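You operate a simulated robot arm through the tools that you are given. There is no shell and no other tool. Be economical: measure what you need, move in short steps, check, and stop when the job is done.

The job below is to be done with a simulated robot arm. You get a single attempt, and the scene is never put back.

JOB
Straighten the grey rod: turn it till the window shows 3 mm, then press till it shows 0 mm.
Fine: set the blue lever before you press the beige one and free it after; fingers clear of the rod.

The check looks at the end state, three seconds after you hand in, the way a careful person would. Anything else that was tipped, shoved, dropped, spilled or broken makes it a failure.

ROBOT AND FRAMES
A 7-joint arm with a two-finger parallel gripper, fixed in place. Base frame: the origin is at the foot of the arm, x ahead of it, y to its left, z up; the work surface is at about z = 780. Readings come in mm, degrees, newtons and seconds.
Its first joint turns from -166.0 to 166.0 degrees. Payload 4.4 kg.
The tool frame sits at the grasp point between the pads (the TCP): z along the fingers, y along the line on which they close. The tips reach 23 mm beyond it. Largest opening 94 mm; finger width 38, thickness 10; the body of the gripper, 54 by 96 mm, starts 39 mm behind the TCP.
Orientation is that of the tool frame in the base frame, as a unit quaternion [x, y, z, w]. With the fingers straight down and closing along the base's y, the tool's x points along the base's -x, its y along +y and its z along -z.

CONTROLS
- The arm moves only by the tool step_arm. Its argument "increments" is a list that holds one entry, the list of rows, each a list of 7 numbers: the shift along the tool's x, y, z in mm, then the turn, a rotation vector about the tool's x, y, z in degrees, then the gripper command, from -1 (shut) to 1 (fully open), values between in proportion. In form: [[[dx, dy, dz, rx, ry, rz, jaw], ...]]. A call has 1 to 12 rows; each row shifts and turns the commanded pose from where the row before left it, along the tool's axes as they then stand. A row lasts 0.2 s, in which the tool goes at most 50 mm and 8.6 degrees; a call with a longer step from one row to the next is refused whole, and so is a gripper value outside its range. Where a pose cannot be reached the arm comes as near as it can. A force on the tool above 60 N (or 10 N above the force at the start of the call, whichever is more), or a blocked arm, ends the call early, and 0.2 s more pass. The fingers move at their own pace (about 72 mm/s each) and stop on an object; they squeeze with about 23 N. The grip force told is the motor's: it shows also when the fingers shut on nothing. Time passes only in rows, and 0.2 s behind the last, so rows that do not move let the fingers close. It gives the time, the measured TCP pose, the force on the tool (base axes), the opening and the grip force at its end, in the units of the frame above (readings bear some noise), with the torque about the TCP (base axes, N m) and any sound that the robot's microphone picked up.
- Cameras (640 x 400 px; columns grow to the right, rows downward): "scene" is fixed at [220.6, 499.3, 1371.6]; the picture's right is [-0.33, -0.94, 0.00], its down [-0.34, 0.12, -0.93] and it looks along [0.88, -0.31, -0.36] (base axes); focal length 354 px, centre (320, 200). "wrist" rides on the gripper at [87, 16, -74] in the tool frame; the picture's right is [-0.18, 0.98, 0.00], its down [-0.58, -0.11, -0.81] and it looks along [-0.79, -0.15, 0.59] (tool axes); focal length 243 px, centre (320, 200). There is no depth. A picture from a camera that has moved, and an enlarged one, comes with that camera's place and axes in the base frame and with its lens.
- camera(camera): a new picture of that camera. No time passes.
- zoom(camera, box): a new picture of the part [left, top, right, bottom] of that camera's present view, enlarged. No time passes.
- job_done(): hands the job in; it is judged then, once.

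Work in short steps. Places have to be worked out from the pictures, the camera data and where the tool is seen: move nearer, look again, correct. Check each grasp and each placing, and mend what went wrong. You have 120 turns and 68 pictures in all, those below and enlarged ones among them. Open the gripper and draw the arm clear of the work before you hand the job in, unless the task says otherwise; then end with one line.

The tools are called after "Call:" by a JSON object that holds its "op" and its "data". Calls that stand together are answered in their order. step_arm: Moves the arm, as the interface text tells. Its arguments: {"type":"object","properties":{"increments":{"type":"array","items":{"type":"array","items":{"type":"array","items":{"type":"number"}}}}},"required":["increments"]} The other tools are called the same way: camera (camera) takes a picture; zoom (camera, box) takes an enlarged picture of a part of a camera's view; job_done () hands the job in.

At the start:

```text
clock: 0.0
ee_pos: [826.9, 39.2, 1133.5]
orientation: [0.0, 1.0, 0.0, 0.001]
ft_force: [0.6, -0.5, 0.1]
moment: [-0.03, -0.02, 0.0]
opening: 93.9
grasp_force: 0.0
```

scene: 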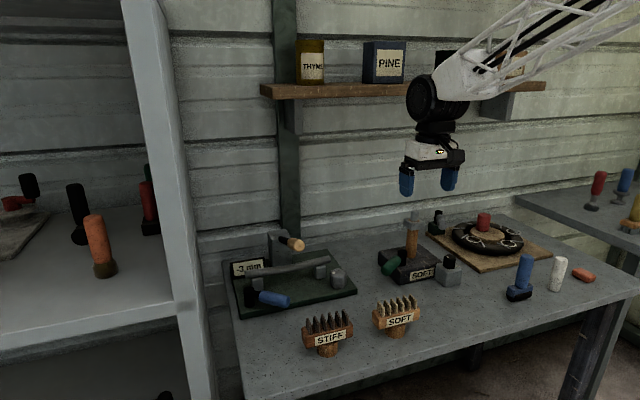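
wrist: 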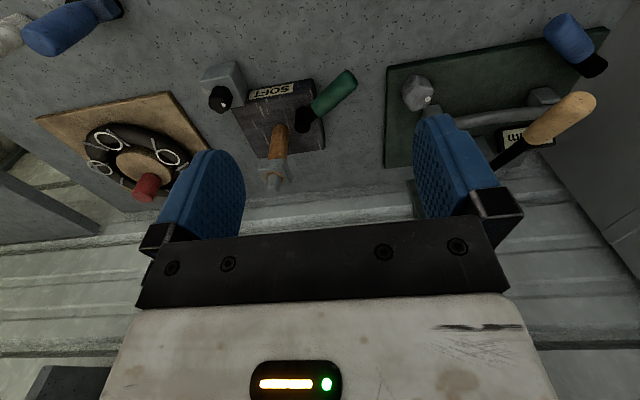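

I start with a closer look at the rod station with its blue lever, beige lever, knob and window.

Call:
{"op": "zoom", "data": {"camera": "scene", "box": [215, 215, 375, 325]}}

Call:
{"op": "zoom", "data": {"camera": "wrist", "box": [370, 0, 640, 200]}}

```text
3.64 times, centred on (295, 270) of scene
camera zoom: at [220.6, 499.3, 1371.6], right [-0.33, -0.94, 0.0], down [-0.34, 0.12, -0.93], along [0.88, -0.31, -0.36], focal length 1288 px, centre (411, -54)
```

zoom: 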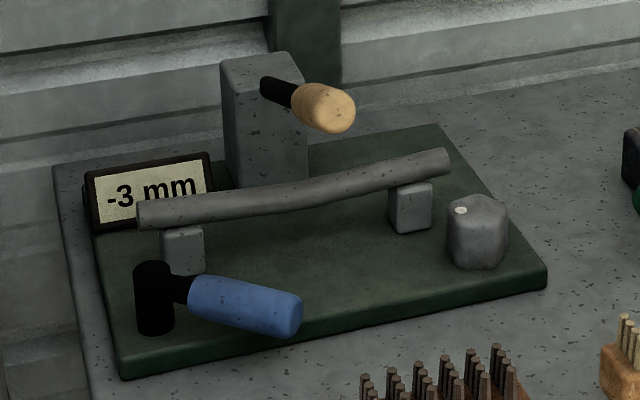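

```text
2.00 times, centred on (505, 100) of wrist
camera zoom: at [740.5, 56.5, 1207.0], right [0.18, 0.98, 0.0], down [0.58, -0.11, 0.81], along [0.79, -0.15, -0.59], focal length 485 px, centre (-50, 400)
```

zoom: 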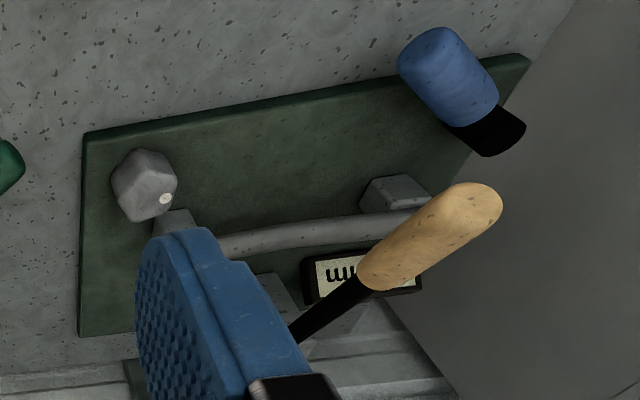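

The knob is near (990,176), the beige handle end near (927,300,979) and the blue handle end near (926,345,825). I move closer and look again.

Call:
{"op": "step_arm", "data": {"increments": [[[-10, 35, 35, 0, 0, 0, 1], [-10, 35, 35, 0, 0, 0, 1], [-10, 35, 35, 0, 0, 0, 1], [0, 30, 30, 0, 0, 0, 1], [0, 0, 0, 0, 0, 0, 1]]]}}

Call:
{"op": "camera", "data": {"camera": "wrist"}}

```text
refused: row 1 steps farther than a row can; nothing moved
```

```text
63 pictures are left
camera wrist: at [740.5, 56.5, 1207.0], right [0.18, 0.98, 0.0], down [0.58, -0.11, 0.81], along [0.79, -0.15, -0.59], focal length 243 px, centre (320, 200)
```

wrist: 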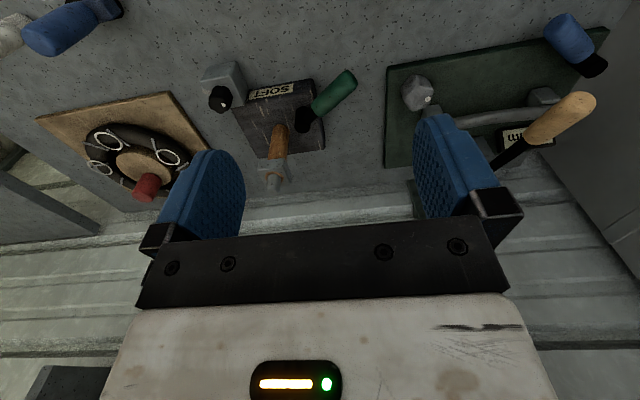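

The step was over 50 mm in combination, so I use smaller rows.

Call:
{"op": "step_arm", "data": {"increments": [[[-8, 30, 30, 0, 0, 0, 1], [-8, 30, 30, 0, 0, 0, 1], [-8, 30, 30, 0, 0, 0, 1], [-8, 30, 30, 0, 0, 0, 1], [0, 17, 12, 0, 0, 0, 1], [0, 0, 0, 0, 0, 0, 1]]]}}

Call:
{"op": "camera", "data": {"camera": "wrist"}}

Call:
{"op": "camera", "data": {"camera": "scene"}}

```text
clock: 1.4
ee_pos: [858.6, 178.1, 998.9]
orientation: [0.0, 1.0, 0.0, 0.001]
ft_force: [-0.1, 0.5, -0.4]
moment: [-0.01, -0.01, 0.01]
opening: 94.0
grasp_force: 0.0
```

```text
62 pictures are left
camera wrist: at [772.4, 194.5, 1074.0], right [0.18, 0.98, 0.0], down [0.58, -0.11, 0.81], along [0.79, -0.15, -0.59], focal length 243 px, centre (320, 200)
```

wrist: 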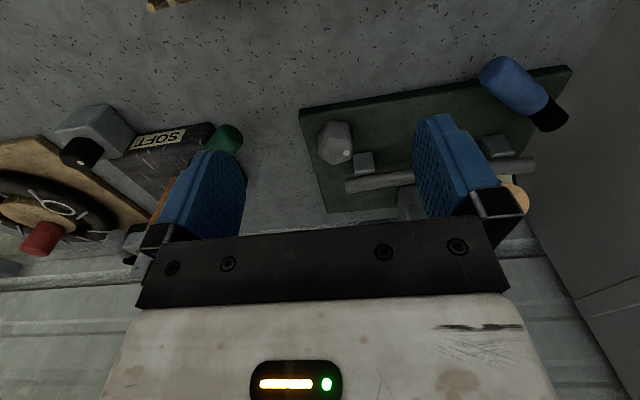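

```text
61 pictures are left
```

scene: 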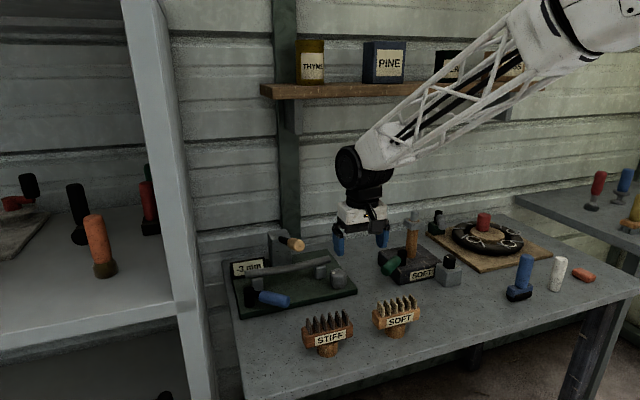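

Call:
{"op": "zoom", "data": {"camera": "wrist", "box": [290, 40, 590, 230]}}

```text
2.11 times, centred on (440, 135) of wrist
camera zoom: at [772.4, 194.5, 1074.0], right [0.18, 0.98, 0.0], down [0.58, -0.11, 0.81], along [0.79, -0.15, -0.59], focal length 511 px, centre (67, 337)
```

zoom: 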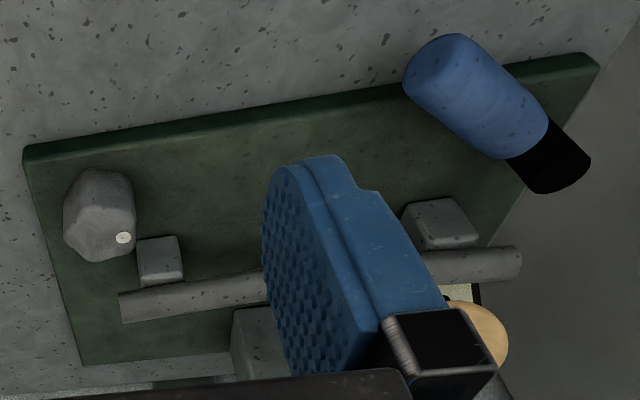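

The knob is at about (991,175), with its top near z=838. I move above it at z≈905 with the opening reduced to about 70 mm, to test reach.

Call:
{"op": "step_arm", "data": {"increments": [[[-35, 0, 20, 0, 0, 0, 0.5], [-35, -1, 20, 0, 0, 0, 0.5], [-35, -1, 20, 0, 0, 0, 0.5], [-27, -1, 20, 0, 0, 0, 0.5], [0, 0, 14, 0, 0, 0, 0.5], [0, 0, 0, 0, 0, 0, 0.5]]]}}

Call:
{"op": "camera", "data": {"camera": "wrist"}}

Call:
{"op": "zoom", "data": {"camera": "scene", "box": [215, 195, 395, 315]}}

```text
clock: 2.8
ee_pos: [993.7, 175.4, 906.6]
orientation: [0.0, 1.0, 0.0, 0.0]
ft_force: [0.0, 0.5, -0.4]
moment: [0.01, -0.02, -0.05]
opening: 70.4
grasp_force: 0.1
```

```text
59 pictures are left
camera wrist: at [907.4, 191.9, 980.7], right [0.18, 0.98, 0.0], down [0.58, -0.11, 0.81], along [0.79, -0.15, -0.59], focal length 243 px, centre (320, 200)
```

wrist: 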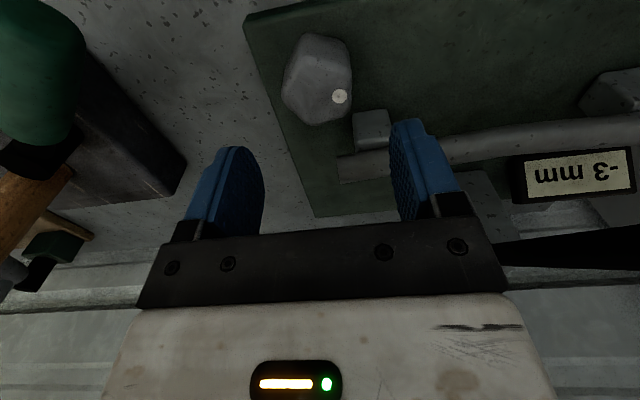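

```text
3.33 times, centred on (305, 255) of scene
camera zoom: at [220.6, 499.3, 1371.6], right [-0.33, -0.94, 0.0], down [-0.34, 0.12, -0.93], along [0.88, -0.31, -0.36], focal length 1181 px, centre (370, 17)
```

zoom: 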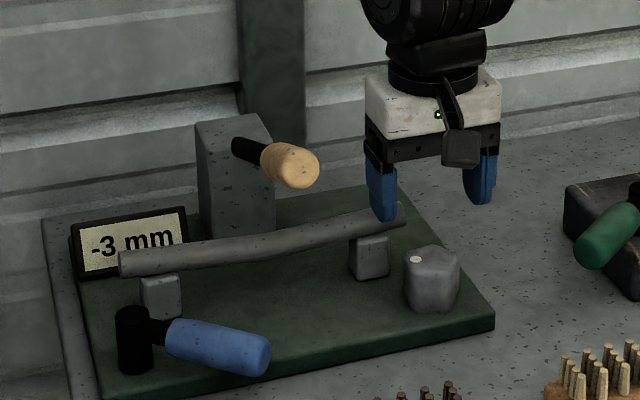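

The reach is fine. I zoom on the knob to get its hex orientation.

Call:
{"op": "zoom", "data": {"camera": "wrist", "box": [240, 10, 400, 140]}}

```text
3.08 times, centred on (320, 75) of wrist
camera zoom: at [907.4, 191.9, 980.7], right [0.18, 0.98, 0.0], down [0.58, -0.11, 0.81], along [0.79, -0.15, -0.59], focal length 746 px, centre (320, 585)
```

zoom: 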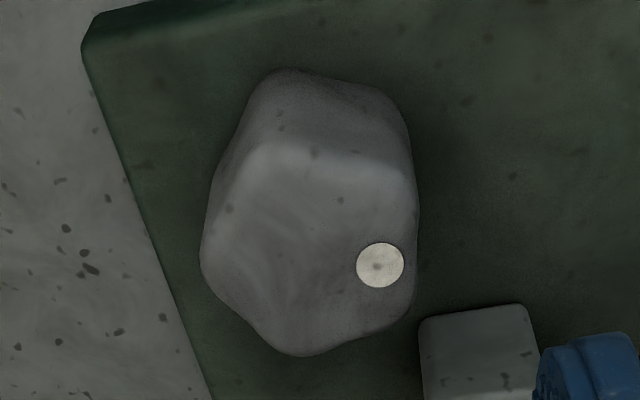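

The knob is a pentagon centred at about (988.6,176), with a flat facing +y and a vertex facing −y. The present orientation suits it, so I descend to z≈827 and then close.

Call:
{"op": "step_arm", "data": {"increments": [[[5, -1, 20, 0, 0, 0, 0.5], [0, 0, 25, 0, 0, 0, 0.5], [0, 0, 20, 0, 0, 0, 0.5], [0, 0, 14, 0, 0, 0, 0.5], [0, 0, 0, 0, 0, 0, 0.5]]]}}

Call:
{"op": "zoom", "data": {"camera": "scene", "box": [215, 195, 395, 315]}}

Call:
{"op": "camera", "data": {"camera": "wrist"}}

```text
clock: 4.0
ee_pos: [987.4, 172.6, 829.1]
orientation: [0.001, 1.0, 0.0, 0.001]
ft_force: [-0.5, -1.1, 0.1]
moment: [0.02, 0.01, 0.02]
opening: 70.4
grasp_force: 0.1
```

```text
3.33 times, centred on (305, 255) of scene
camera zoom: at [220.6, 499.3, 1371.6], right [-0.33, -0.94, 0.0], down [-0.34, 0.12, -0.93], along [0.88, -0.31, -0.36], focal length 1181 px, centre (370, 17)
```

zoom: 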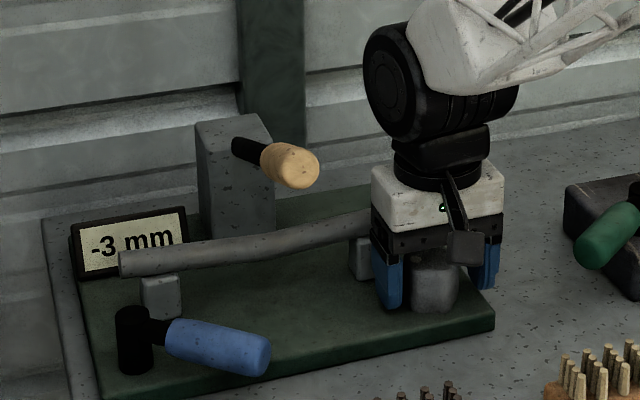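

```text
55 pictures are left
camera wrist: at [900.7, 189.0, 903.0], right [0.18, 0.98, 0.0], down [0.58, -0.11, 0.81], along [0.79, -0.15, -0.59], focal length 243 px, centre (320, 200)
```

wrist: 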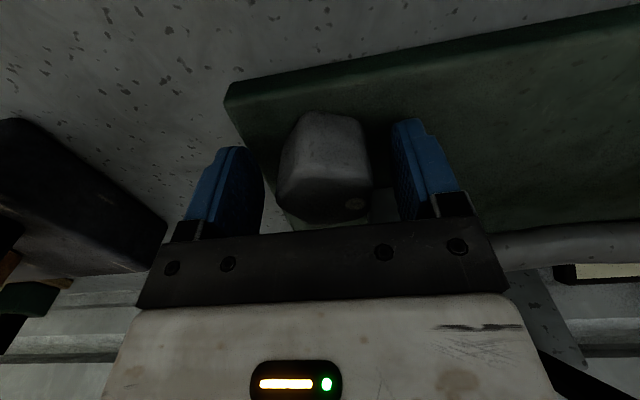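

The fingers straddle the knob, so I shift +1.5 mm in y and close.

Call:
{"op": "step_arm", "data": {"increments": [[[-1, 1.5, 0, 0, 0, 0, 0.2], [0, 0, 0, 0, 0, 0, -0.1], [0, 0, 0, 0, 0, 0, -0.3], [0, 0, 0, 0, 0, 0, -0.4], [0, 0, 0, 0, 0, 0, -0.4]]]}}

```text
clock: 5.2
ee_pos: [988.0, 175.0, 829.4]
orientation: [0.0, 1.0, 0.001, 0.001]
ft_force: [5.2, 20.2, -2.4]
moment: [1.01, -0.23, 0.03]
opening: 47.6
grasp_force: 45.5
```

Gripped at 47.6 mm with a net +y side force. I ease the tool 1.5 mm that way to unload it.

Call:
{"op": "step_arm", "data": {"increments": [[[0, 1, 0, 0, 0, 0, -0.4], [0, 0.5, 0, 0, 0, 0, -0.4], [0, 0, 0, 0, 0, 0, -0.4]]]}}

Call:
{"op": "zoom", "data": {"camera": "scene", "box": [215, 195, 395, 315]}}

```text
clock: 6.0
ee_pos: [988.2, 174.7, 828.4]
orientation: [0.0, 1.0, 0.001, 0.002]
ft_force: [20.6, 33.1, 2.1]
moment: [0.9, 0.19, 0.07]
opening: 47.5
grasp_force: 45.3
```

```text
3.33 times, centred on (305, 255) of scene
camera zoom: at [220.6, 499.3, 1371.6], right [-0.33, -0.94, 0.0], down [-0.34, 0.12, -0.93], along [0.88, -0.31, -0.36], focal length 1181 px, centre (370, 17)
```

zoom: 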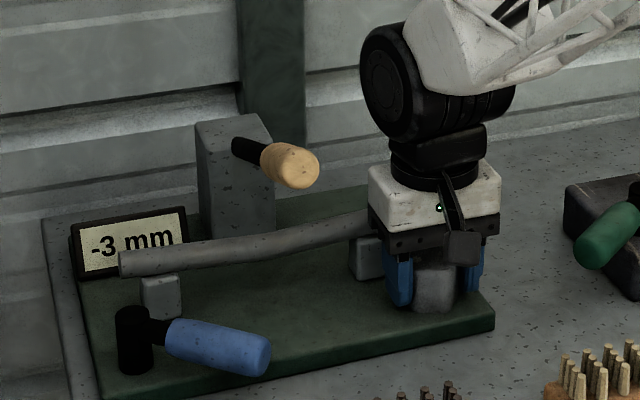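

The load rose, so the sign is opposite and I back off the other way.

Call:
{"op": "step_arm", "data": {"increments": [[[0.5, -1.5, 0, 0, 0, 0, -0.4], [0.5, -1.5, 0, 0, 0, 0, -0.4], [0, 0, 0, 0, 0, 0, -0.4]]]}}

```text
clock: 6.8
ee_pos: [986.7, 172.6, 828.2]
orientation: [0.0, 1.0, 0.0, 0.001]
ft_force: [0.1, 52.8, 21.1]
moment: [1.34, 0.23, 0.21]
opening: 51.6
grasp_force: 26.4
```

That was worse: the +y finger carries the load, so the knob sits further to +y. I open, recentre at y≈177 and close again.

Call:
{"op": "step_arm", "data": {"increments": [[[0, 0, 0, 0, 0, 0, 0.5], [0, 0, 0, 0, 0, 0, 0.5], [-1, 3, 0, 0, 0, 0, 0.5], [0, 0, 0, 0, 0, 0, 0.5]]]}}

Call:
{"op": "zoom", "data": {"camera": "wrist", "box": [180, 80, 500, 280]}}

```text
clock: 7.8
ee_pos: [987.2, 175.7, 828.7]
orientation: [-0.001, 1.0, 0.0, 0.0]
ft_force: [0.3, 0.1, -0.1]
moment: [-0.03, 0.01, 0.02]
opening: 70.5
grasp_force: 0.1
```

```text
2.00 times, centred on (340, 180) of wrist
camera zoom: at [900.5, 191.3, 902.2], right [0.18, 0.98, 0.0], down [0.58, -0.11, 0.81], along [0.79, -0.15, -0.59], focal length 485 px, centre (280, 240)
```

zoom: 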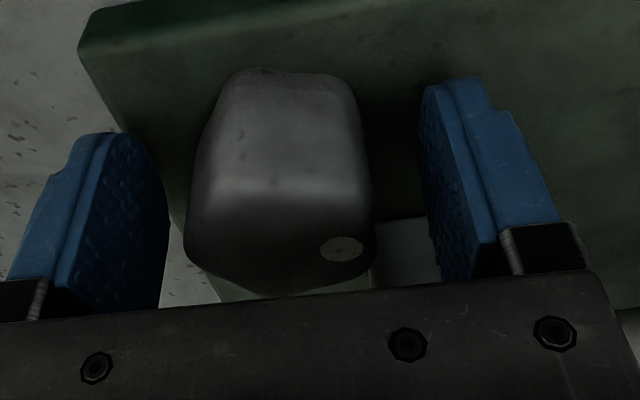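

The fingers now clear the knob on both sides. I close at the present y, with x +1.5, and let it settle.

Call:
{"op": "step_arm", "data": {"increments": [[[-1.5, 0, 0, 0, 0, 0, 0.2], [0, 0, 0, 0, 0, 0, 0.1], [0, 0, 0, 0, 0, 0, 0], [0, 0, 0, 0, 0, 0, -0.05], [0, 0, 0, 0, 0, 0, -0.05], [0, 0, 0, 0, 0, 0, -0.05], [0, 0, 0, 0, 0, 0, -0.05]]]}}

Call:
{"op": "zoom", "data": {"camera": "wrist", "box": [180, 80, 500, 280]}}

```text
clock: 9.4
ee_pos: [990.2, 175.7, 827.5]
orientation: [-0.001, 1.0, 0.0, 0.0]
ft_force: [-0.2, -7.9, 2.8]
moment: [0.63, 0.1, -0.03]
opening: 47.9
grasp_force: 44.9
```

```text
2.00 times, centred on (340, 180) of wrist
camera zoom: at [902.2, 191.5, 901.7], right [0.18, 0.98, 0.0], down [0.58, -0.11, 0.81], along [0.79, -0.15, -0.59], focal length 485 px, centre (280, 240)
```

zoom: 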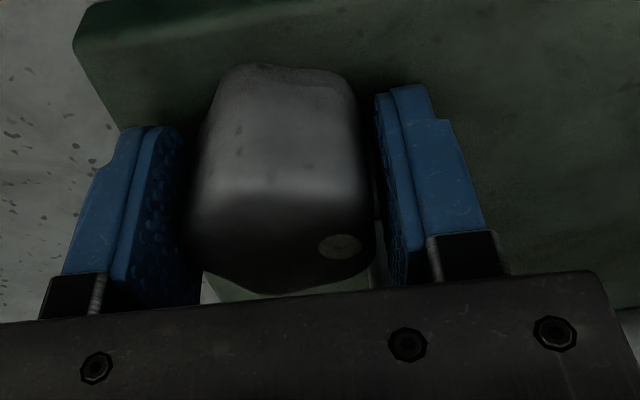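

The grip is balanced now (side force −8 N). I try a test turn of +6° about the tool z.

Call:
{"op": "step_arm", "data": {"increments": [[[0, 0, 0, 0, 0, 3, -0.05], [0, 0, 0, 0, 0, 3, -0.05], [0, 0, 0, 0, 0, 0, -0.05]]]}}

Call:
{"op": "zoom", "data": {"camera": "scene", "box": [215, 195, 395, 315]}}

```text
clock: 10.2
ee_pos: [989.1, 175.6, 827.8]
orientation: [0.052, 0.999, 0.0, 0.0]
ft_force: [-15.9, -11.3, 5.5]
moment: [0.58, -0.52, -0.05]
opening: 48.2
grasp_force: 45.3
```

```text
3.33 times, centred on (305, 255) of scene
camera zoom: at [220.6, 499.3, 1371.6], right [-0.33, -0.94, 0.0], down [-0.34, 0.12, -0.93], along [0.88, -0.31, -0.36], focal length 1181 px, centre (370, 17)
```

zoom: 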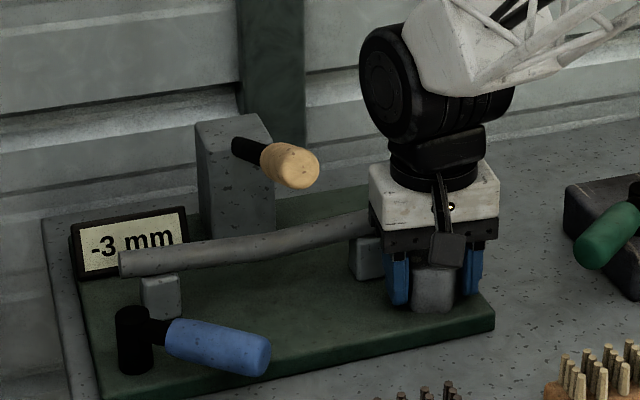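

The knob turned freely, with no change in the display yet. I continue by +28°.

Call:
{"op": "step_arm", "data": {"increments": [[[0, 0, 0, 0, 0, 4, -0.05], [0, 0, 0, 0, 0, 4, -0.05], [0, 0, 0, 0, 0, 4, -0.05], [0, 0, 0, 0, 0, 4, -0.05], [0, 0, 0, 0, 0, 4, -0.05], [0, 0, 0, 0, 0, 4, -0.05], [0, 0, 0, 0, 0, 4, -0.05], [0, 0, 0, 0, 0, 0, -0.05]]]}}

Call:
{"op": "zoom", "data": {"camera": "scene", "box": [215, 195, 395, 315]}}

```text
clock: 12.0
ee_pos: [988.7, 175.7, 828.7]
orientation: [0.293, 0.956, 0.0, 0.001]
ft_force: [4.9, -8.9, -9.9]
moment: [-0.78, 0.34, -0.04]
opening: 48.2
grasp_force: 45.0
```

```text
3.33 times, centred on (305, 255) of scene
camera zoom: at [220.6, 499.3, 1371.6], right [-0.33, -0.94, 0.0], down [-0.34, 0.12, -0.93], along [0.88, -0.31, -0.36], focal length 1181 px, centre (370, 17)
```

zoom: 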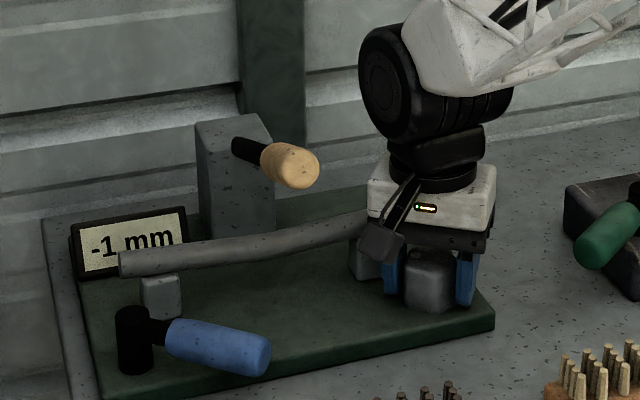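

The display changed to −1 mm, so the direction is right. I continue by +28°.

Call:
{"op": "step_arm", "data": {"increments": [[[0, 0, 0, 0, 0, 4, -0.05], [0, 0, 0, 0, 0, 4, -0.05], [0, 0, 0, 0, 0, 4, -0.05], [0, 0, 0, 0, 0, 4, -0.05], [0, 0, 0, 0, 0, 4, -0.05], [0, 0, 0, 0, 0, 4, -0.05], [0, 0, 0, 0, 0, 4, -0.05], [0, 0, 0, 0, 0, 0, -0.05]]]}}

Call:
{"op": "zoom", "data": {"camera": "scene", "box": [215, 195, 395, 315]}}

```text
clock: 13.8
ee_pos: [989.3, 176.5, 828.1]
orientation: [0.516, 0.857, -0.001, 0.001]
ft_force: [53.1, 13.9, -20.0]
moment: [-0.63, 0.98, 0.07]
opening: 48.2
grasp_force: 45.0
```

```text
3.33 times, centred on (305, 255) of scene
camera zoom: at [220.6, 499.3, 1371.6], right [-0.33, -0.94, 0.0], down [-0.34, 0.12, -0.93], along [0.88, -0.31, -0.36], focal length 1181 px, centre (370, 17)
```

zoom: 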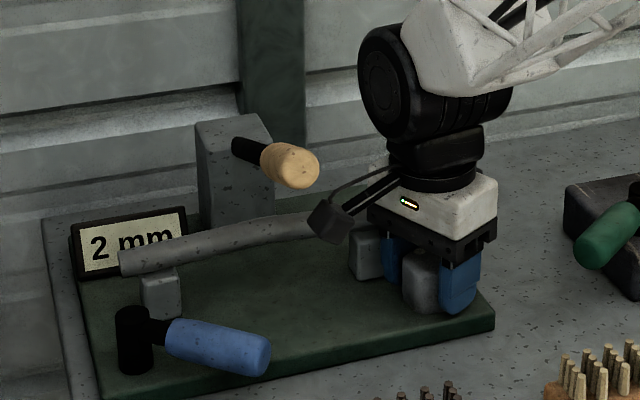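

It now shows 2 mm, with a +x side load. I shift the TCP about 2 mm toward +x to relieve it, then turn another 8°.

Call:
{"op": "step_arm", "data": {"increments": [[[-0.5, 0.9, 0, 0, 0, 0, -0.05], [-0.5, 0.9, 0, 0, 0, 0, -0.05], [0, 0, 0, 0, 0, 0, -0.05]]]}}

Call:
{"op": "step_arm", "data": {"increments": [[[0, 0, 0, 0, 0, 4, -0.05], [0, 0, 0, 0, 0, 4, -0.05], [0, 0, 0, 0, 0, 4, -0.05], [0, 0, 0, 0, 0, 0, -0.05]]]}}

Call:
{"op": "zoom", "data": {"camera": "scene", "box": [215, 195, 395, 315]}}

```text
clock: 14.6
ee_pos: [988.8, 176.6, 827.9]
orientation: [0.515, 0.857, -0.001, 0.0]
ft_force: [-21.7, 18.3, 2.9]
moment: [0.53, -0.31, 0.01]
opening: 47.8
grasp_force: 45.2
```

```text
clock: 15.6
ee_pos: [989.3, 175.7, 827.8]
orientation: [0.602, 0.798, 0.0, 0.0]
ft_force: [-38.3, 5.6, 1.2]
moment: [0.41, -0.64, -0.01]
opening: 48.1
grasp_force: 45.2
```

```text
3.33 times, centred on (305, 255) of scene
camera zoom: at [220.6, 499.3, 1371.6], right [-0.33, -0.94, 0.0], down [-0.34, 0.12, -0.93], along [0.88, -0.31, -0.36], focal length 1181 px, centre (370, 17)
```

zoom: 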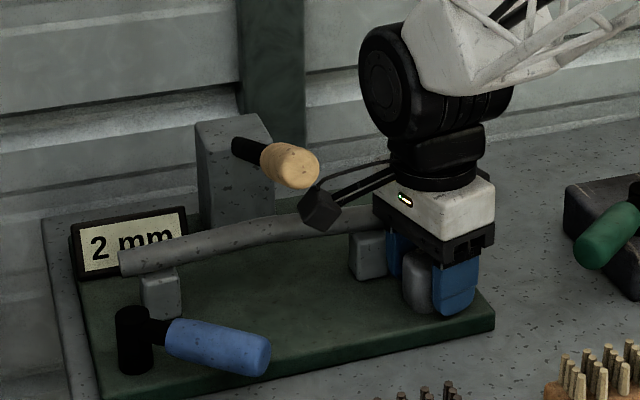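

Still 2 mm at 74°. I turn another 8° with a slight relief.

Call:
{"op": "step_arm", "data": {"increments": [[[0.2, -0.8, 0, 0, 0, 4, -0.05], [0, 0, 0, 0, 0, 4, -0.05], [0, 0, 0, 0, 0, 0, -0.05]]]}}

Call:
{"op": "zoom", "data": {"camera": "scene", "box": [215, 195, 395, 315]}}

```text
clock: 16.4
ee_pos: [990.1, 174.9, 827.9]
orientation: [0.656, 0.754, 0.0, 0.0]
ft_force: [-17.8, -1.2, -8.3]
moment: [-0.58, 0.57, -0.05]
opening: 47.7
grasp_force: 45.1
```

```text
3.33 times, centred on (305, 255) of scene
camera zoom: at [220.6, 499.3, 1371.6], right [-0.33, -0.94, 0.0], down [-0.34, 0.12, -0.93], along [0.88, -0.31, -0.36], focal length 1181 px, centre (370, 17)
```

zoom: 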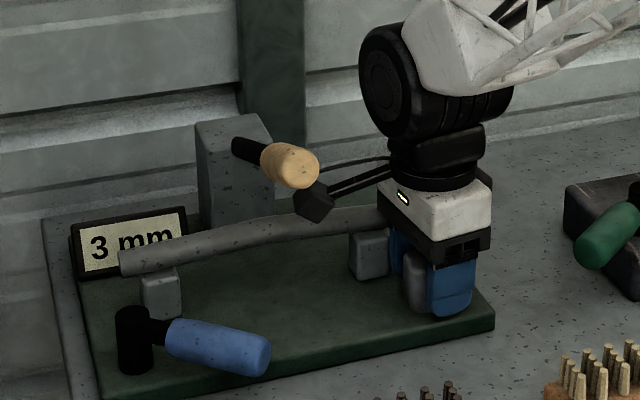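

The window shows 3 mm. I release gently to about 54 mm, since the support block is close, and lift straight up.

Call:
{"op": "step_arm", "data": {"increments": [[[0, 0, 0, 0, 0, 0, 0.14], [0, 0, 0, 0, 0, 0, 0.14], [0, 0, 0, 0, 0, 0, 0.14]]]}}

Call:
{"op": "camera", "data": {"camera": "wrist"}}

Call:
{"op": "zoom", "data": {"camera": "scene", "box": [215, 195, 395, 315]}}

```text
clock: 17.2
ee_pos: [990.8, 174.5, 828.3]
orientation: [0.656, 0.755, 0.001, 0.001]
ft_force: [-0.5, -0.6, 0.2]
moment: [-0.02, -0.01, -0.01]
opening: 53.8
grasp_force: 0.1
```

```text
46 pictures are left
camera wrist: at [994.5, 263.6, 902.7], right [1.0, -0.05, 0.0], down [-0.03, -0.59, 0.81], along [-0.04, -0.81, -0.59], focal length 243 px, centre (320, 200)
```

wrist: 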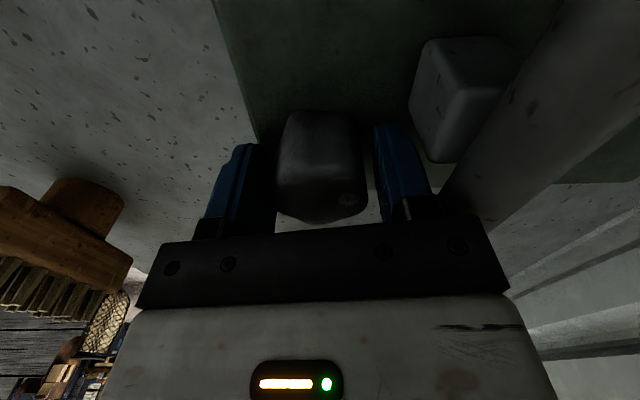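

```text
3.33 times, centred on (305, 255) of scene
camera zoom: at [220.6, 499.3, 1371.6], right [-0.33, -0.94, 0.0], down [-0.34, 0.12, -0.93], along [0.88, -0.31, -0.36], focal length 1181 px, centre (370, 17)
```

zoom: 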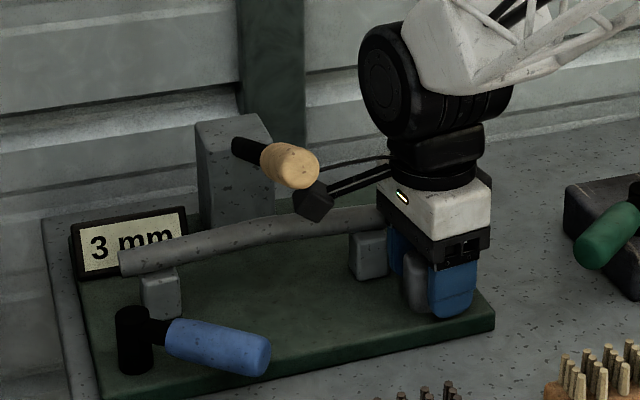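

Still 3 mm with the fingers open. I rise while sliding toward −y, away from the beige lever, then swing the tool back.

Call:
{"op": "step_arm", "data": {"increments": [[[-2, 0, -15, 0, 0, 0, 0.14], [-8, 0, -20, 0, 0, 0, 0.14], [-15, 0, -25, 0, 0, 0, 0.14], [-20, -10, -20, 0, 0, 0, 0.14], [0, -30, -20, 0, 0, -8, 0.14], [0, -30, -15, 0, 0, -8, 0.14], [0, -30, 0, 0, 0, -8, 0.14], [0, 0, 0, 0, 0, -8, 0.14], [0, 0, 0, 0, 0, -8, 0.14], [0, 0, 0, 0, 0, -8, 0.14], [0, 0, 0, 0, 0, -8, 0.14], [0, 0, 0, 0, 0, 0, 0.14]]]}}

Call:
{"op": "zoom", "data": {"camera": "scene", "box": [215, 195, 395, 315]}}

Call:
{"op": "camera", "data": {"camera": "wrist"}}

```text
clock: 19.8
ee_pos: [899.8, 104.5, 942.6]
orientation: [0.225, 0.974, -0.001, 0.001]
ft_force: [0.4, 0.6, -0.9]
moment: [-0.01, 0.01, 0.0]
opening: 53.6
grasp_force: 0.0
```

```text
3.33 times, centred on (305, 255) of scene
camera zoom: at [220.6, 499.3, 1371.6], right [-0.33, -0.94, 0.0], down [-0.34, 0.12, -0.93], along [0.88, -0.31, -0.36], focal length 1181 px, centre (370, 17)
```

zoom: 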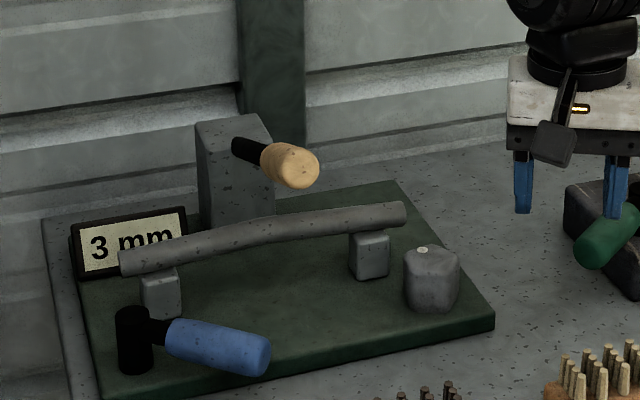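

```text
43 pictures are left
camera wrist: at [828.9, 157.1, 1016.5], right [0.6, 0.8, 0.0], down [0.47, -0.35, 0.81], along [0.65, -0.48, -0.59], focal length 243 px, centre (320, 200)
```

wrist: 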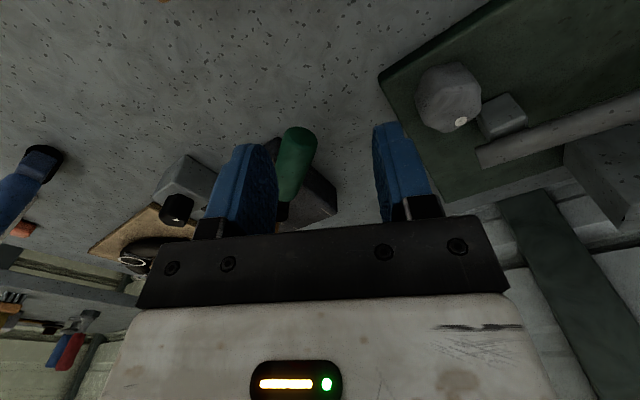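

The knob is done. I rotate back to the neutral orientation and move to view the blue lever from about (800,335,1030).

Call:
{"op": "step_arm", "data": {"increments": [[[0, 0, -30, 0, 0, -8.5, 0.5], [0, 0, -30, 0, 0, -8.5, 0.5], [0, 0, -30, 0, 0, -8.5, 0.5], [25, 40, 0, 0, 0, -0.5, 0.5], [25, 40, 0, 0, 0, 0, 0.5], [25, 40, 0, 0, 0, 0, 0.5], [25, 40, 0, 0, 0, 0, 0.5], [0, 40, 0, 0, 0, 0, 0.5], [0, 31, 0, 0, 0, 0, 0.5], [0, 0, 0, 0, 0, 0, 0.5]]]}}

Call:
{"op": "camera", "data": {"camera": "wrist"}}

```text
clock: 22.0
ee_pos: [799.9, 335.8, 1031.0]
orientation: [0.0, 1.0, 0.0, 0.001]
ft_force: [0.4, 0.8, 0.2]
moment: [0.0, -0.02, 0.02]
opening: 70.5
grasp_force: 0.1
```

```text
42 pictures are left
camera wrist: at [713.7, 352.6, 1103.7], right [0.18, 0.98, 0.0], down [0.58, -0.11, 0.81], along [0.79, -0.15, -0.59], focal length 243 px, centre (320, 200)
```

wrist: 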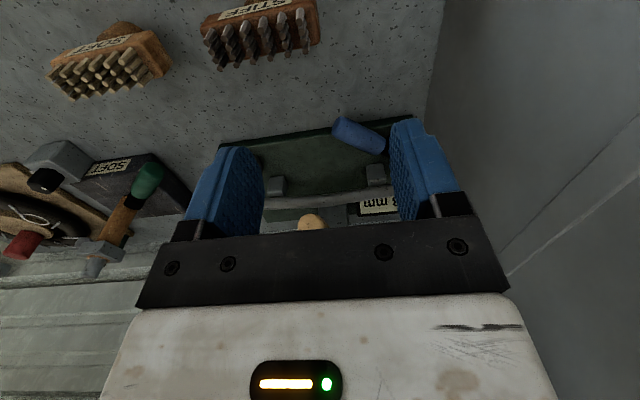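

Call:
{"op": "zoom", "data": {"camera": "wrist", "box": [240, 90, 440, 230]}}

Call:
{"op": "zoom", "data": {"camera": "scene", "box": [225, 240, 325, 330]}}

```text
2.86 times, centred on (340, 160) of wrist
camera zoom: at [713.7, 352.6, 1103.7], right [0.18, 0.98, 0.0], down [0.58, -0.11, 0.81], along [0.79, -0.15, -0.59], focal length 693 px, centre (263, 314)
```

zoom: 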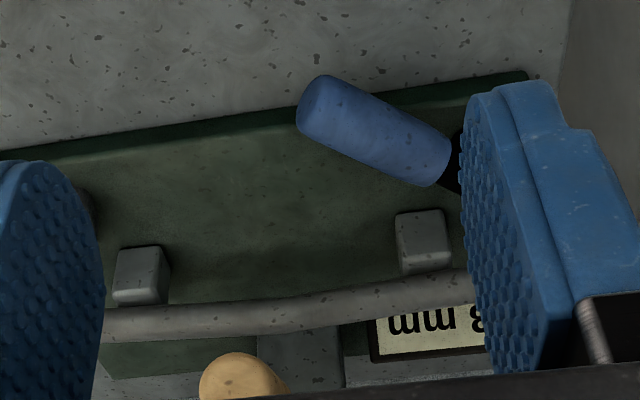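

```text
4.44 times, centred on (275, 285) of scene
camera zoom: at [220.6, 499.3, 1371.6], right [-0.33, -0.94, 0.0], down [-0.34, 0.12, -0.93], along [0.88, -0.31, -0.36], focal length 1574 px, centre (520, -178)
```

zoom: 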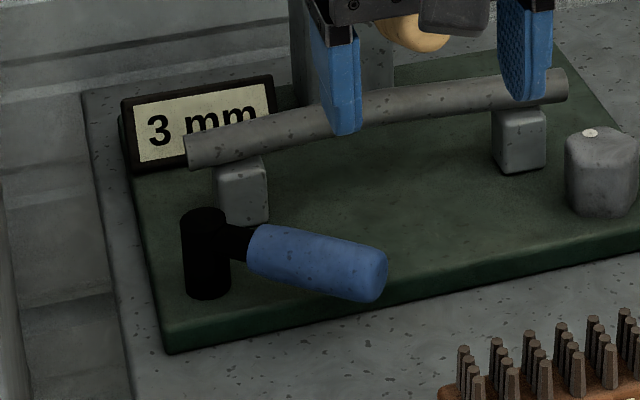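

The blue handle runs from about (918,340) to (964,393) at z≈832, with its pivot post at about (990,418). To stay clear of the beige lever I'll lean the tool back 30°, close the fingers, and hover beside the blue handle's outer side.

Call:
{"op": "step_arm", "data": {"increments": [[[0, 0, 0, 0, -7.5, 0, -1], [0, 0, 0, 0, -7.5, 0, -1], [0, 0, 0, 0, -7.5, 0, -1], [0, 0, 0, 0, -7.5, 0, -1], [-3, 17, 40, 0, 0, 0, -1], [-3, 17, 40, 0, 0, 0, -1], [-4, 17, 40, 0, 0, 0, -1], [0, 0, 0, 0, 0, 0, -1]]]}}

Call:
{"op": "camera", "data": {"camera": "wrist"}}

Call:
{"op": "camera", "data": {"camera": "scene"}}

```text
clock: 23.8
ee_pos: [870.2, 390.5, 932.7]
orientation: [0.001, 0.966, 0.0, 0.259]
ft_force: [0.1, 0.4, 0.1]
moment: [-0.01, -0.02, 0.01]
opening: 0.0
grasp_force: 22.8
```

```text
39 pictures are left
camera wrist: at [757.6, 407.5, 952.8], right [0.16, 0.98, 0.09], down [0.1, -0.11, 0.99], along [0.98, -0.15, -0.11], focal length 243 px, centre (320, 200)
```

wrist: 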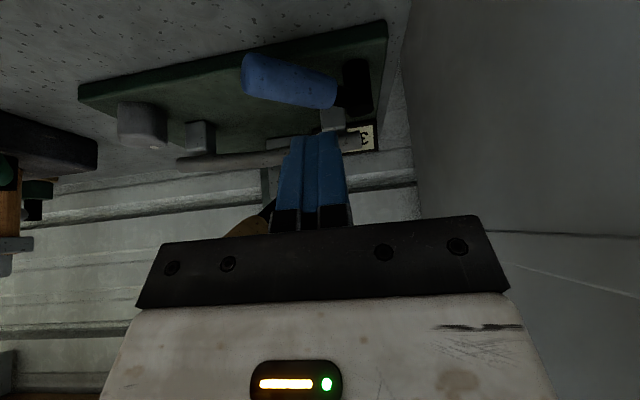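

```text
38 pictures are left
```

scene: 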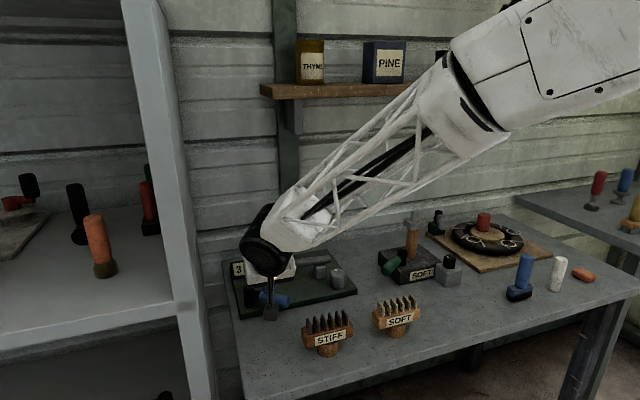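

The way beside the handle is clear. I descend to about (885,392,838).

Call:
{"op": "step_arm", "data": {"increments": [[[12, 0, 30, 0, 0, 0, -1], [12, 0, 30, 0, 0, 0, -1], [11, 0, 30, 0, 0, 0, -1], [0, 0, 0, 0, 0, 0, -1]]]}}

Call:
{"op": "camera", "data": {"camera": "wrist"}}

Call:
{"op": "zoom", "data": {"camera": "scene", "box": [215, 215, 375, 325]}}

```text
clock: 24.8
ee_pos: [885.5, 388.1, 837.4]
orientation: [-0.001, 0.966, 0.0, 0.26]
ft_force: [-0.1, 0.4, -0.8]
moment: [-0.02, 0.0, 0.02]
opening: 0.0
grasp_force: 22.7
```

```text
37 pictures are left
camera wrist: at [773.0, 404.3, 857.9], right [0.16, 0.98, 0.09], down [0.1, -0.11, 0.99], along [0.98, -0.15, -0.12], focal length 243 px, centre (320, 200)
```

wrist: 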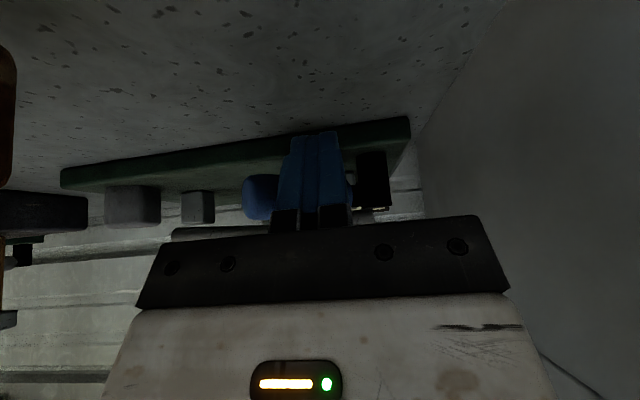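

```text
3.64 times, centred on (295, 270) of scene
camera zoom: at [220.6, 499.3, 1371.6], right [-0.33, -0.94, 0.0], down [-0.34, 0.12, -0.93], along [0.88, -0.31, -0.36], focal length 1288 px, centre (411, -54)
```

zoom: 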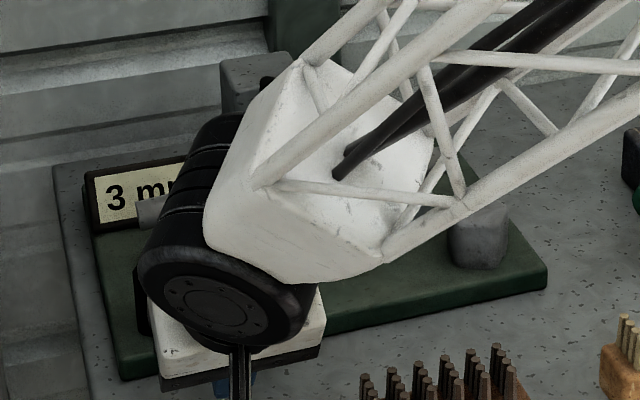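

I now push along (+x,−y) toward the rod side, 50 mm in gentle rows, to see whether the lever swings that way.

Call:
{"op": "step_arm", "data": {"increments": [[[-6.5, -6.5, 3.8, 0, 0, 0, -1], [-6.5, -6.5, 3.8, 0, 0, 0, -1], [-6.5, -6.5, 3.8, 0, 0, 0, -1], [-6.5, -6.5, 3.8, 0, 0, 0, -1], [-6.5, -6.5, 3.8, 0, 0, 0, -1], [0, 0, 0, 0, 0, 0, -1]]]}}

Call:
{"op": "camera", "data": {"camera": "wrist"}}

```text
clock: 25.5
ee_pos: [899.2, 377.3, 837.0]
orientation: [-0.001, 0.966, -0.001, 0.258]
ft_force: [-23.1, 14.3, 4.3]
moment: [0.06, 0.08, 0.16]
opening: 0.0
grasp_force: 23.6
stopped in row 3: the force on the tool passed its limit at 80 N (the readings are from after the stop); the commanded pose is now the measured one
```

```text
35 pictures are left
camera wrist: at [787.4, 393.4, 858.3], right [0.16, 0.98, 0.09], down [0.1, -0.11, 0.99], along [0.98, -0.15, -0.12], focal length 243 px, centre (320, 200)
```

wrist: 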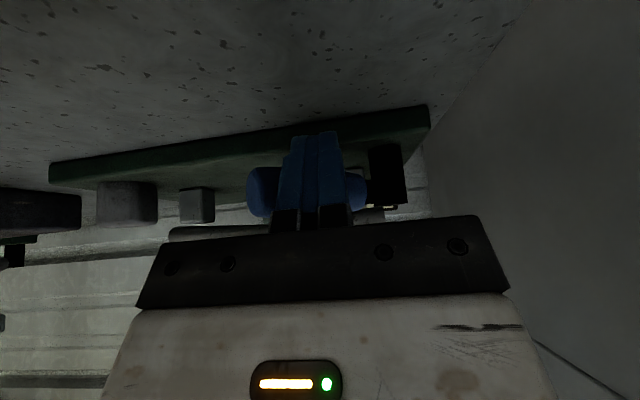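

The lever hit a hard stop that way, so "set" must be the other direction (−x,+y). I back out, lean to 40°, and hover for the rod-facing side of the handle tip.

Call:
{"op": "step_arm", "data": {"increments": [[[5, 5, -3, 0, 0, 0, -1], [5, 5, -3, 0, 0, 0, -1], [0, 0, -40, 0, 0, 0, -1], [0, 0, -40, 0, 0, 0, -1], [0, 0, -40, 0, -5, 0, -1], [0, 0, 0, 0, -5, 0, -1], [-8, -25, 11, 0, 0, 0, -1], [-8, -25, 11, 0, 0, 0, -1], [-8, -23, 11, 0, 0, 0, -1], [0, 0, 0, 0, 0, 0, -1]]]}}

Call:
{"op": "camera", "data": {"camera": "wrist"}}

Call:
{"op": "camera", "data": {"camera": "scene"}}

```text
clock: 27.7
ee_pos: [867.5, 312.8, 933.4]
orientation: [-0.001, 0.94, 0.0, 0.342]
ft_force: [0.4, -0.2, -0.1]
moment: [0.01, -0.01, 0.01]
opening: 0.0
grasp_force: 22.8
```

```text
34 pictures are left
camera wrist: at [753.7, 329.0, 933.8], right [0.14, 0.98, 0.12], down [-0.07, -0.11, 0.99], along [0.99, -0.15, 0.06], focal length 243 px, centre (320, 200)
```

wrist: 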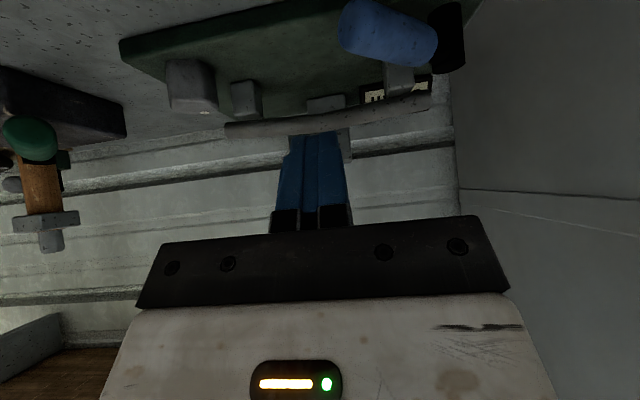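

```text
33 pictures are left
```

scene: 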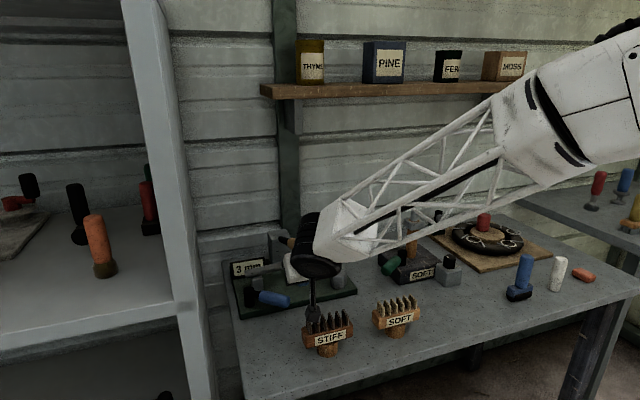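

The handle tip is confirmed at (922,340) and the path is free. I insert along the tool axis in two stages.

Call:
{"op": "step_arm", "data": {"increments": [[[0, 0, 30, 0, 0, 0, -1], [0, 0, 30, 0, 0, 0, -1], [0, 0, 30, 0, 0, 0, -1], [0, 0, 30, 0, 0, 0, -1], [0, 0, 0, 0, 0, 0, -1]]]}}

Call:
{"op": "camera", "data": {"camera": "wrist"}}

Call:
{"op": "camera", "data": {"camera": "scene"}}

```text
clock: 28.9
ee_pos: [947.8, 313.0, 840.9]
orientation: [-0.001, 0.94, -0.001, 0.341]
ft_force: [0.1, 0.4, 1.1]
moment: [0.03, 0.03, -0.02]
opening: 0.0
grasp_force: 23.2
```

```text
32 pictures are left
camera wrist: at [834.7, 329.9, 842.1], right [0.14, 0.98, 0.12], down [-0.07, -0.11, 0.99], along [0.99, -0.15, 0.06], focal length 243 px, centre (320, 200)
```

wrist: 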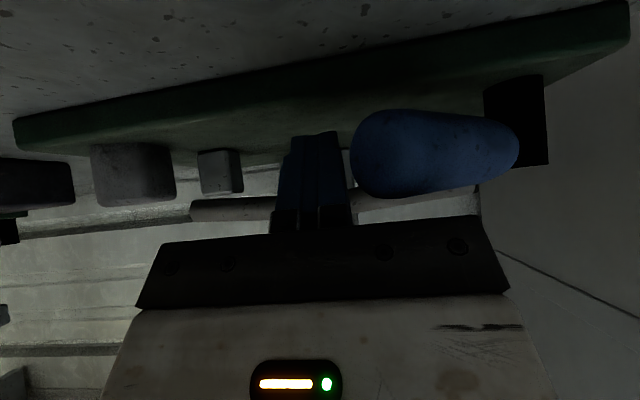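

```text
31 pictures are left
```

scene: 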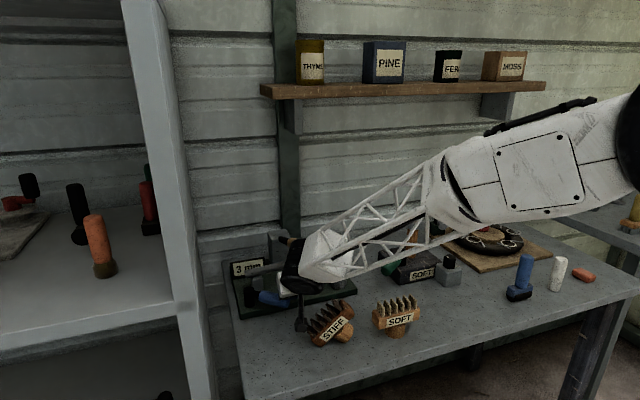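

The STIFF brush seems to have been knocked by the camera stalk. I take a close look before moving on.

Call:
{"op": "zoom", "data": {"camera": "scene", "box": [260, 260, 440, 380]}}

```text
3.33 times, centred on (350, 320) of scene
camera zoom: at [220.6, 499.3, 1371.6], right [-0.33, -0.94, 0.0], down [-0.34, 0.12, -0.93], along [0.88, -0.31, -0.36], focal length 1181 px, centre (220, -200)
```

zoom: 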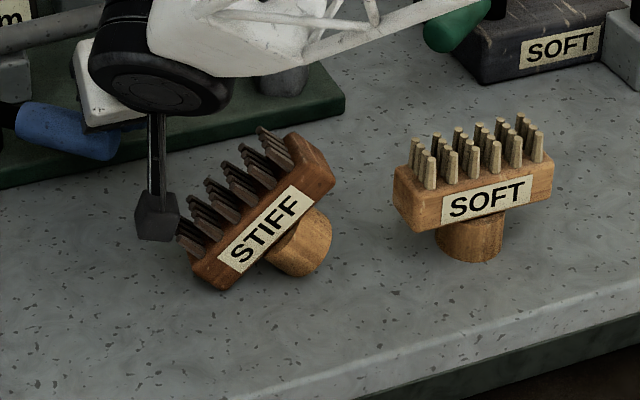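

The STIFF brush has tipped toward +y and will need standing up afterwards. For now I move +y away from it, then push the lever (−x,+y) in short rows.

Call:
{"op": "step_arm", "data": {"increments": [[[0, 5, 0, 0, 0, 0, -1], [2.5, 6, -2, 0, 0, 0, -1], [4, 7, -3.5, 0, 0, 0, -1], [5, 6.5, -4.2, 0, 0, 0, -1], [0, 0, 0, 0, 0, 0, -1]]]}}

Call:
{"op": "camera", "data": {"camera": "wrist"}}

Call:
{"op": "zoom", "data": {"camera": "scene", "box": [220, 230, 400, 350]}}

```text
clock: 30.1
ee_pos: [930.3, 338.2, 839.9]
orientation: [-0.001, 0.94, -0.001, 0.342]
ft_force: [0.4, -1.0, 1.4]
moment: [0.04, 0.04, 0.06]
opening: 0.2
grasp_force: 23.3
```

```text
29 pictures are left
camera wrist: at [816.9, 354.7, 841.0], right [0.14, 0.98, 0.12], down [-0.07, -0.11, 0.99], along [0.99, -0.15, 0.06], focal length 243 px, centre (320, 200)
```

wrist: 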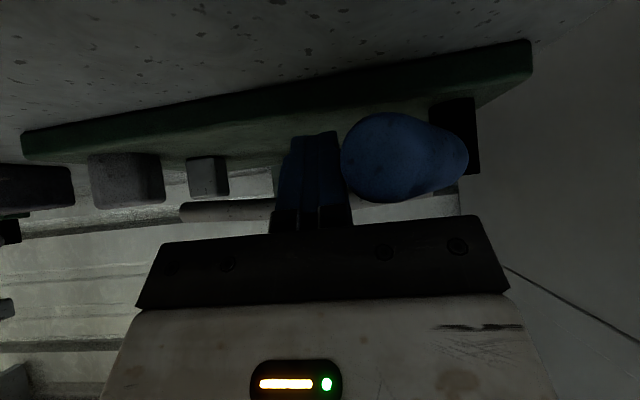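

```text
3.33 times, centred on (310, 290) of scene
camera zoom: at [220.6, 499.3, 1371.6], right [-0.33, -0.94, 0.0], down [-0.34, 0.12, -0.93], along [0.88, -0.31, -0.36], focal length 1181 px, centre (353, -100)
```

zoom: 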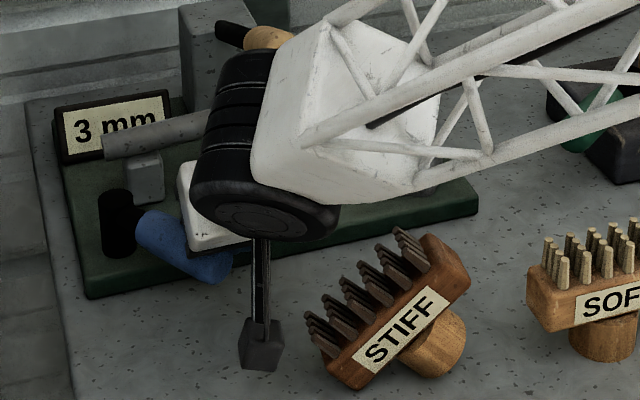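

The lever follows freely in this direction and the camera is clear of the brush. I keep pushing along the arc.

Call:
{"op": "step_arm", "data": {"increments": [[[5, 6, -4.2, 0, 0, 0, -1], [5, 6, -4.2, 0, 0, 0, -1], [4.2, 7, -3.5, 0, 0, 0, -1], [4.2, 7, -3.5, 0, 0, 0, -1], [3, 7.5, -2.5, 0, 0, 0, -1], [3, 7.5, -2.5, 0, 0, 0, -1], [0, 0, 0, 0, 0, 0, -1]]]}}

Call:
{"op": "camera", "data": {"camera": "wrist"}}

Call:
{"op": "zoom", "data": {"camera": "scene", "box": [220, 230, 400, 350]}}

```text
clock: 31.7
ee_pos: [897.0, 377.3, 838.7]
orientation: [-0.001, 0.94, 0.0, 0.342]
ft_force: [-0.3, -1.4, -0.5]
moment: [0.0, 0.01, 0.07]
opening: 0.0
grasp_force: 23.1
```

```text
27 pictures are left
camera wrist: at [784.5, 393.4, 840.8], right [0.14, 0.98, 0.12], down [-0.07, -0.11, 0.99], along [0.99, -0.15, 0.05], focal length 243 px, centre (320, 200)
```

wrist: 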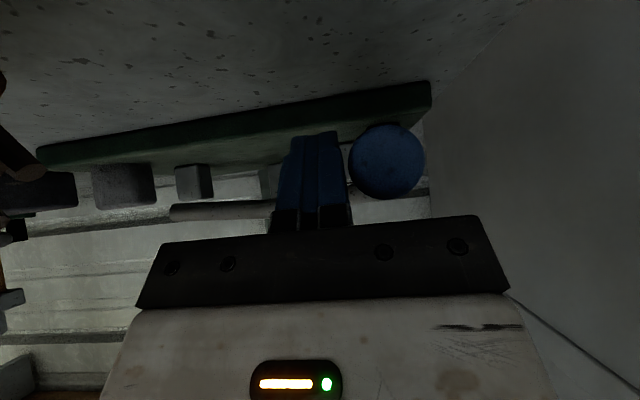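

```text
3.33 times, centred on (310, 290) of scene
camera zoom: at [220.6, 499.3, 1371.6], right [-0.33, -0.94, 0.0], down [-0.34, 0.12, -0.93], along [0.88, -0.31, -0.36], focal length 1181 px, centre (353, -100)
```

zoom: 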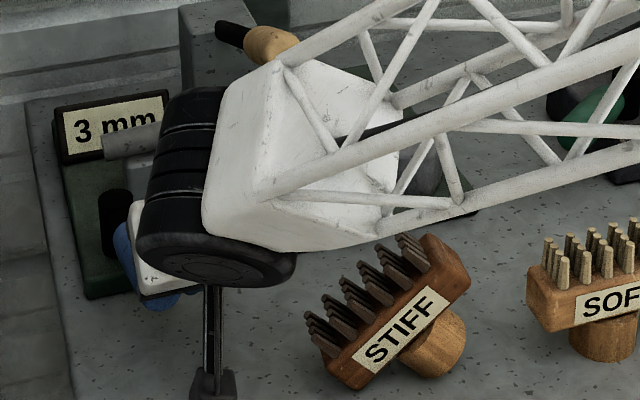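

The lever now points nearly along −x. I continue a little +y, watching the force for a stop and keeping clear of the side panel at y≈468.

Call:
{"op": "step_arm", "data": {"increments": [[[0.5, 6, -0.5, 0, 0, 0, -1], [0, 6, 0, 0, 0, 0, -1], [0, 6, 0, 0, 0, 0, -1], [0, 4, 0, 0, 0, 0, -1], [0, 0, 0, 0, 0, 0, -1]]]}}

Call:
{"op": "camera", "data": {"camera": "wrist"}}

```text
clock: 32.6
ee_pos: [898.4, 393.0, 841.1]
orientation: [0.0, 0.94, -0.002, 0.341]
ft_force: [-4.7, -29.2, 7.5]
moment: [-0.07, 0.06, 0.17]
opening: 0.0
grasp_force: 23.2
stopped in row 4: the force on the tool passed its limit at 68 N (the readings are from after the stop); the commanded pose is now the measured one
```

```text
25 pictures are left
camera wrist: at [785.1, 410.2, 841.7], right [0.14, 0.98, 0.11], down [-0.07, -0.1, 0.99], along [0.99, -0.15, 0.05], focal length 243 px, centre (320, 200)
```

wrist: 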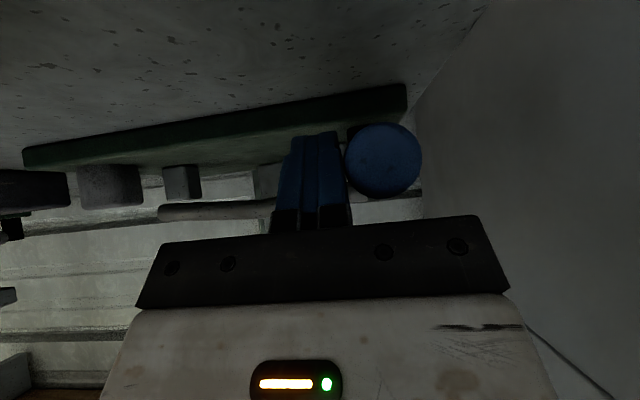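

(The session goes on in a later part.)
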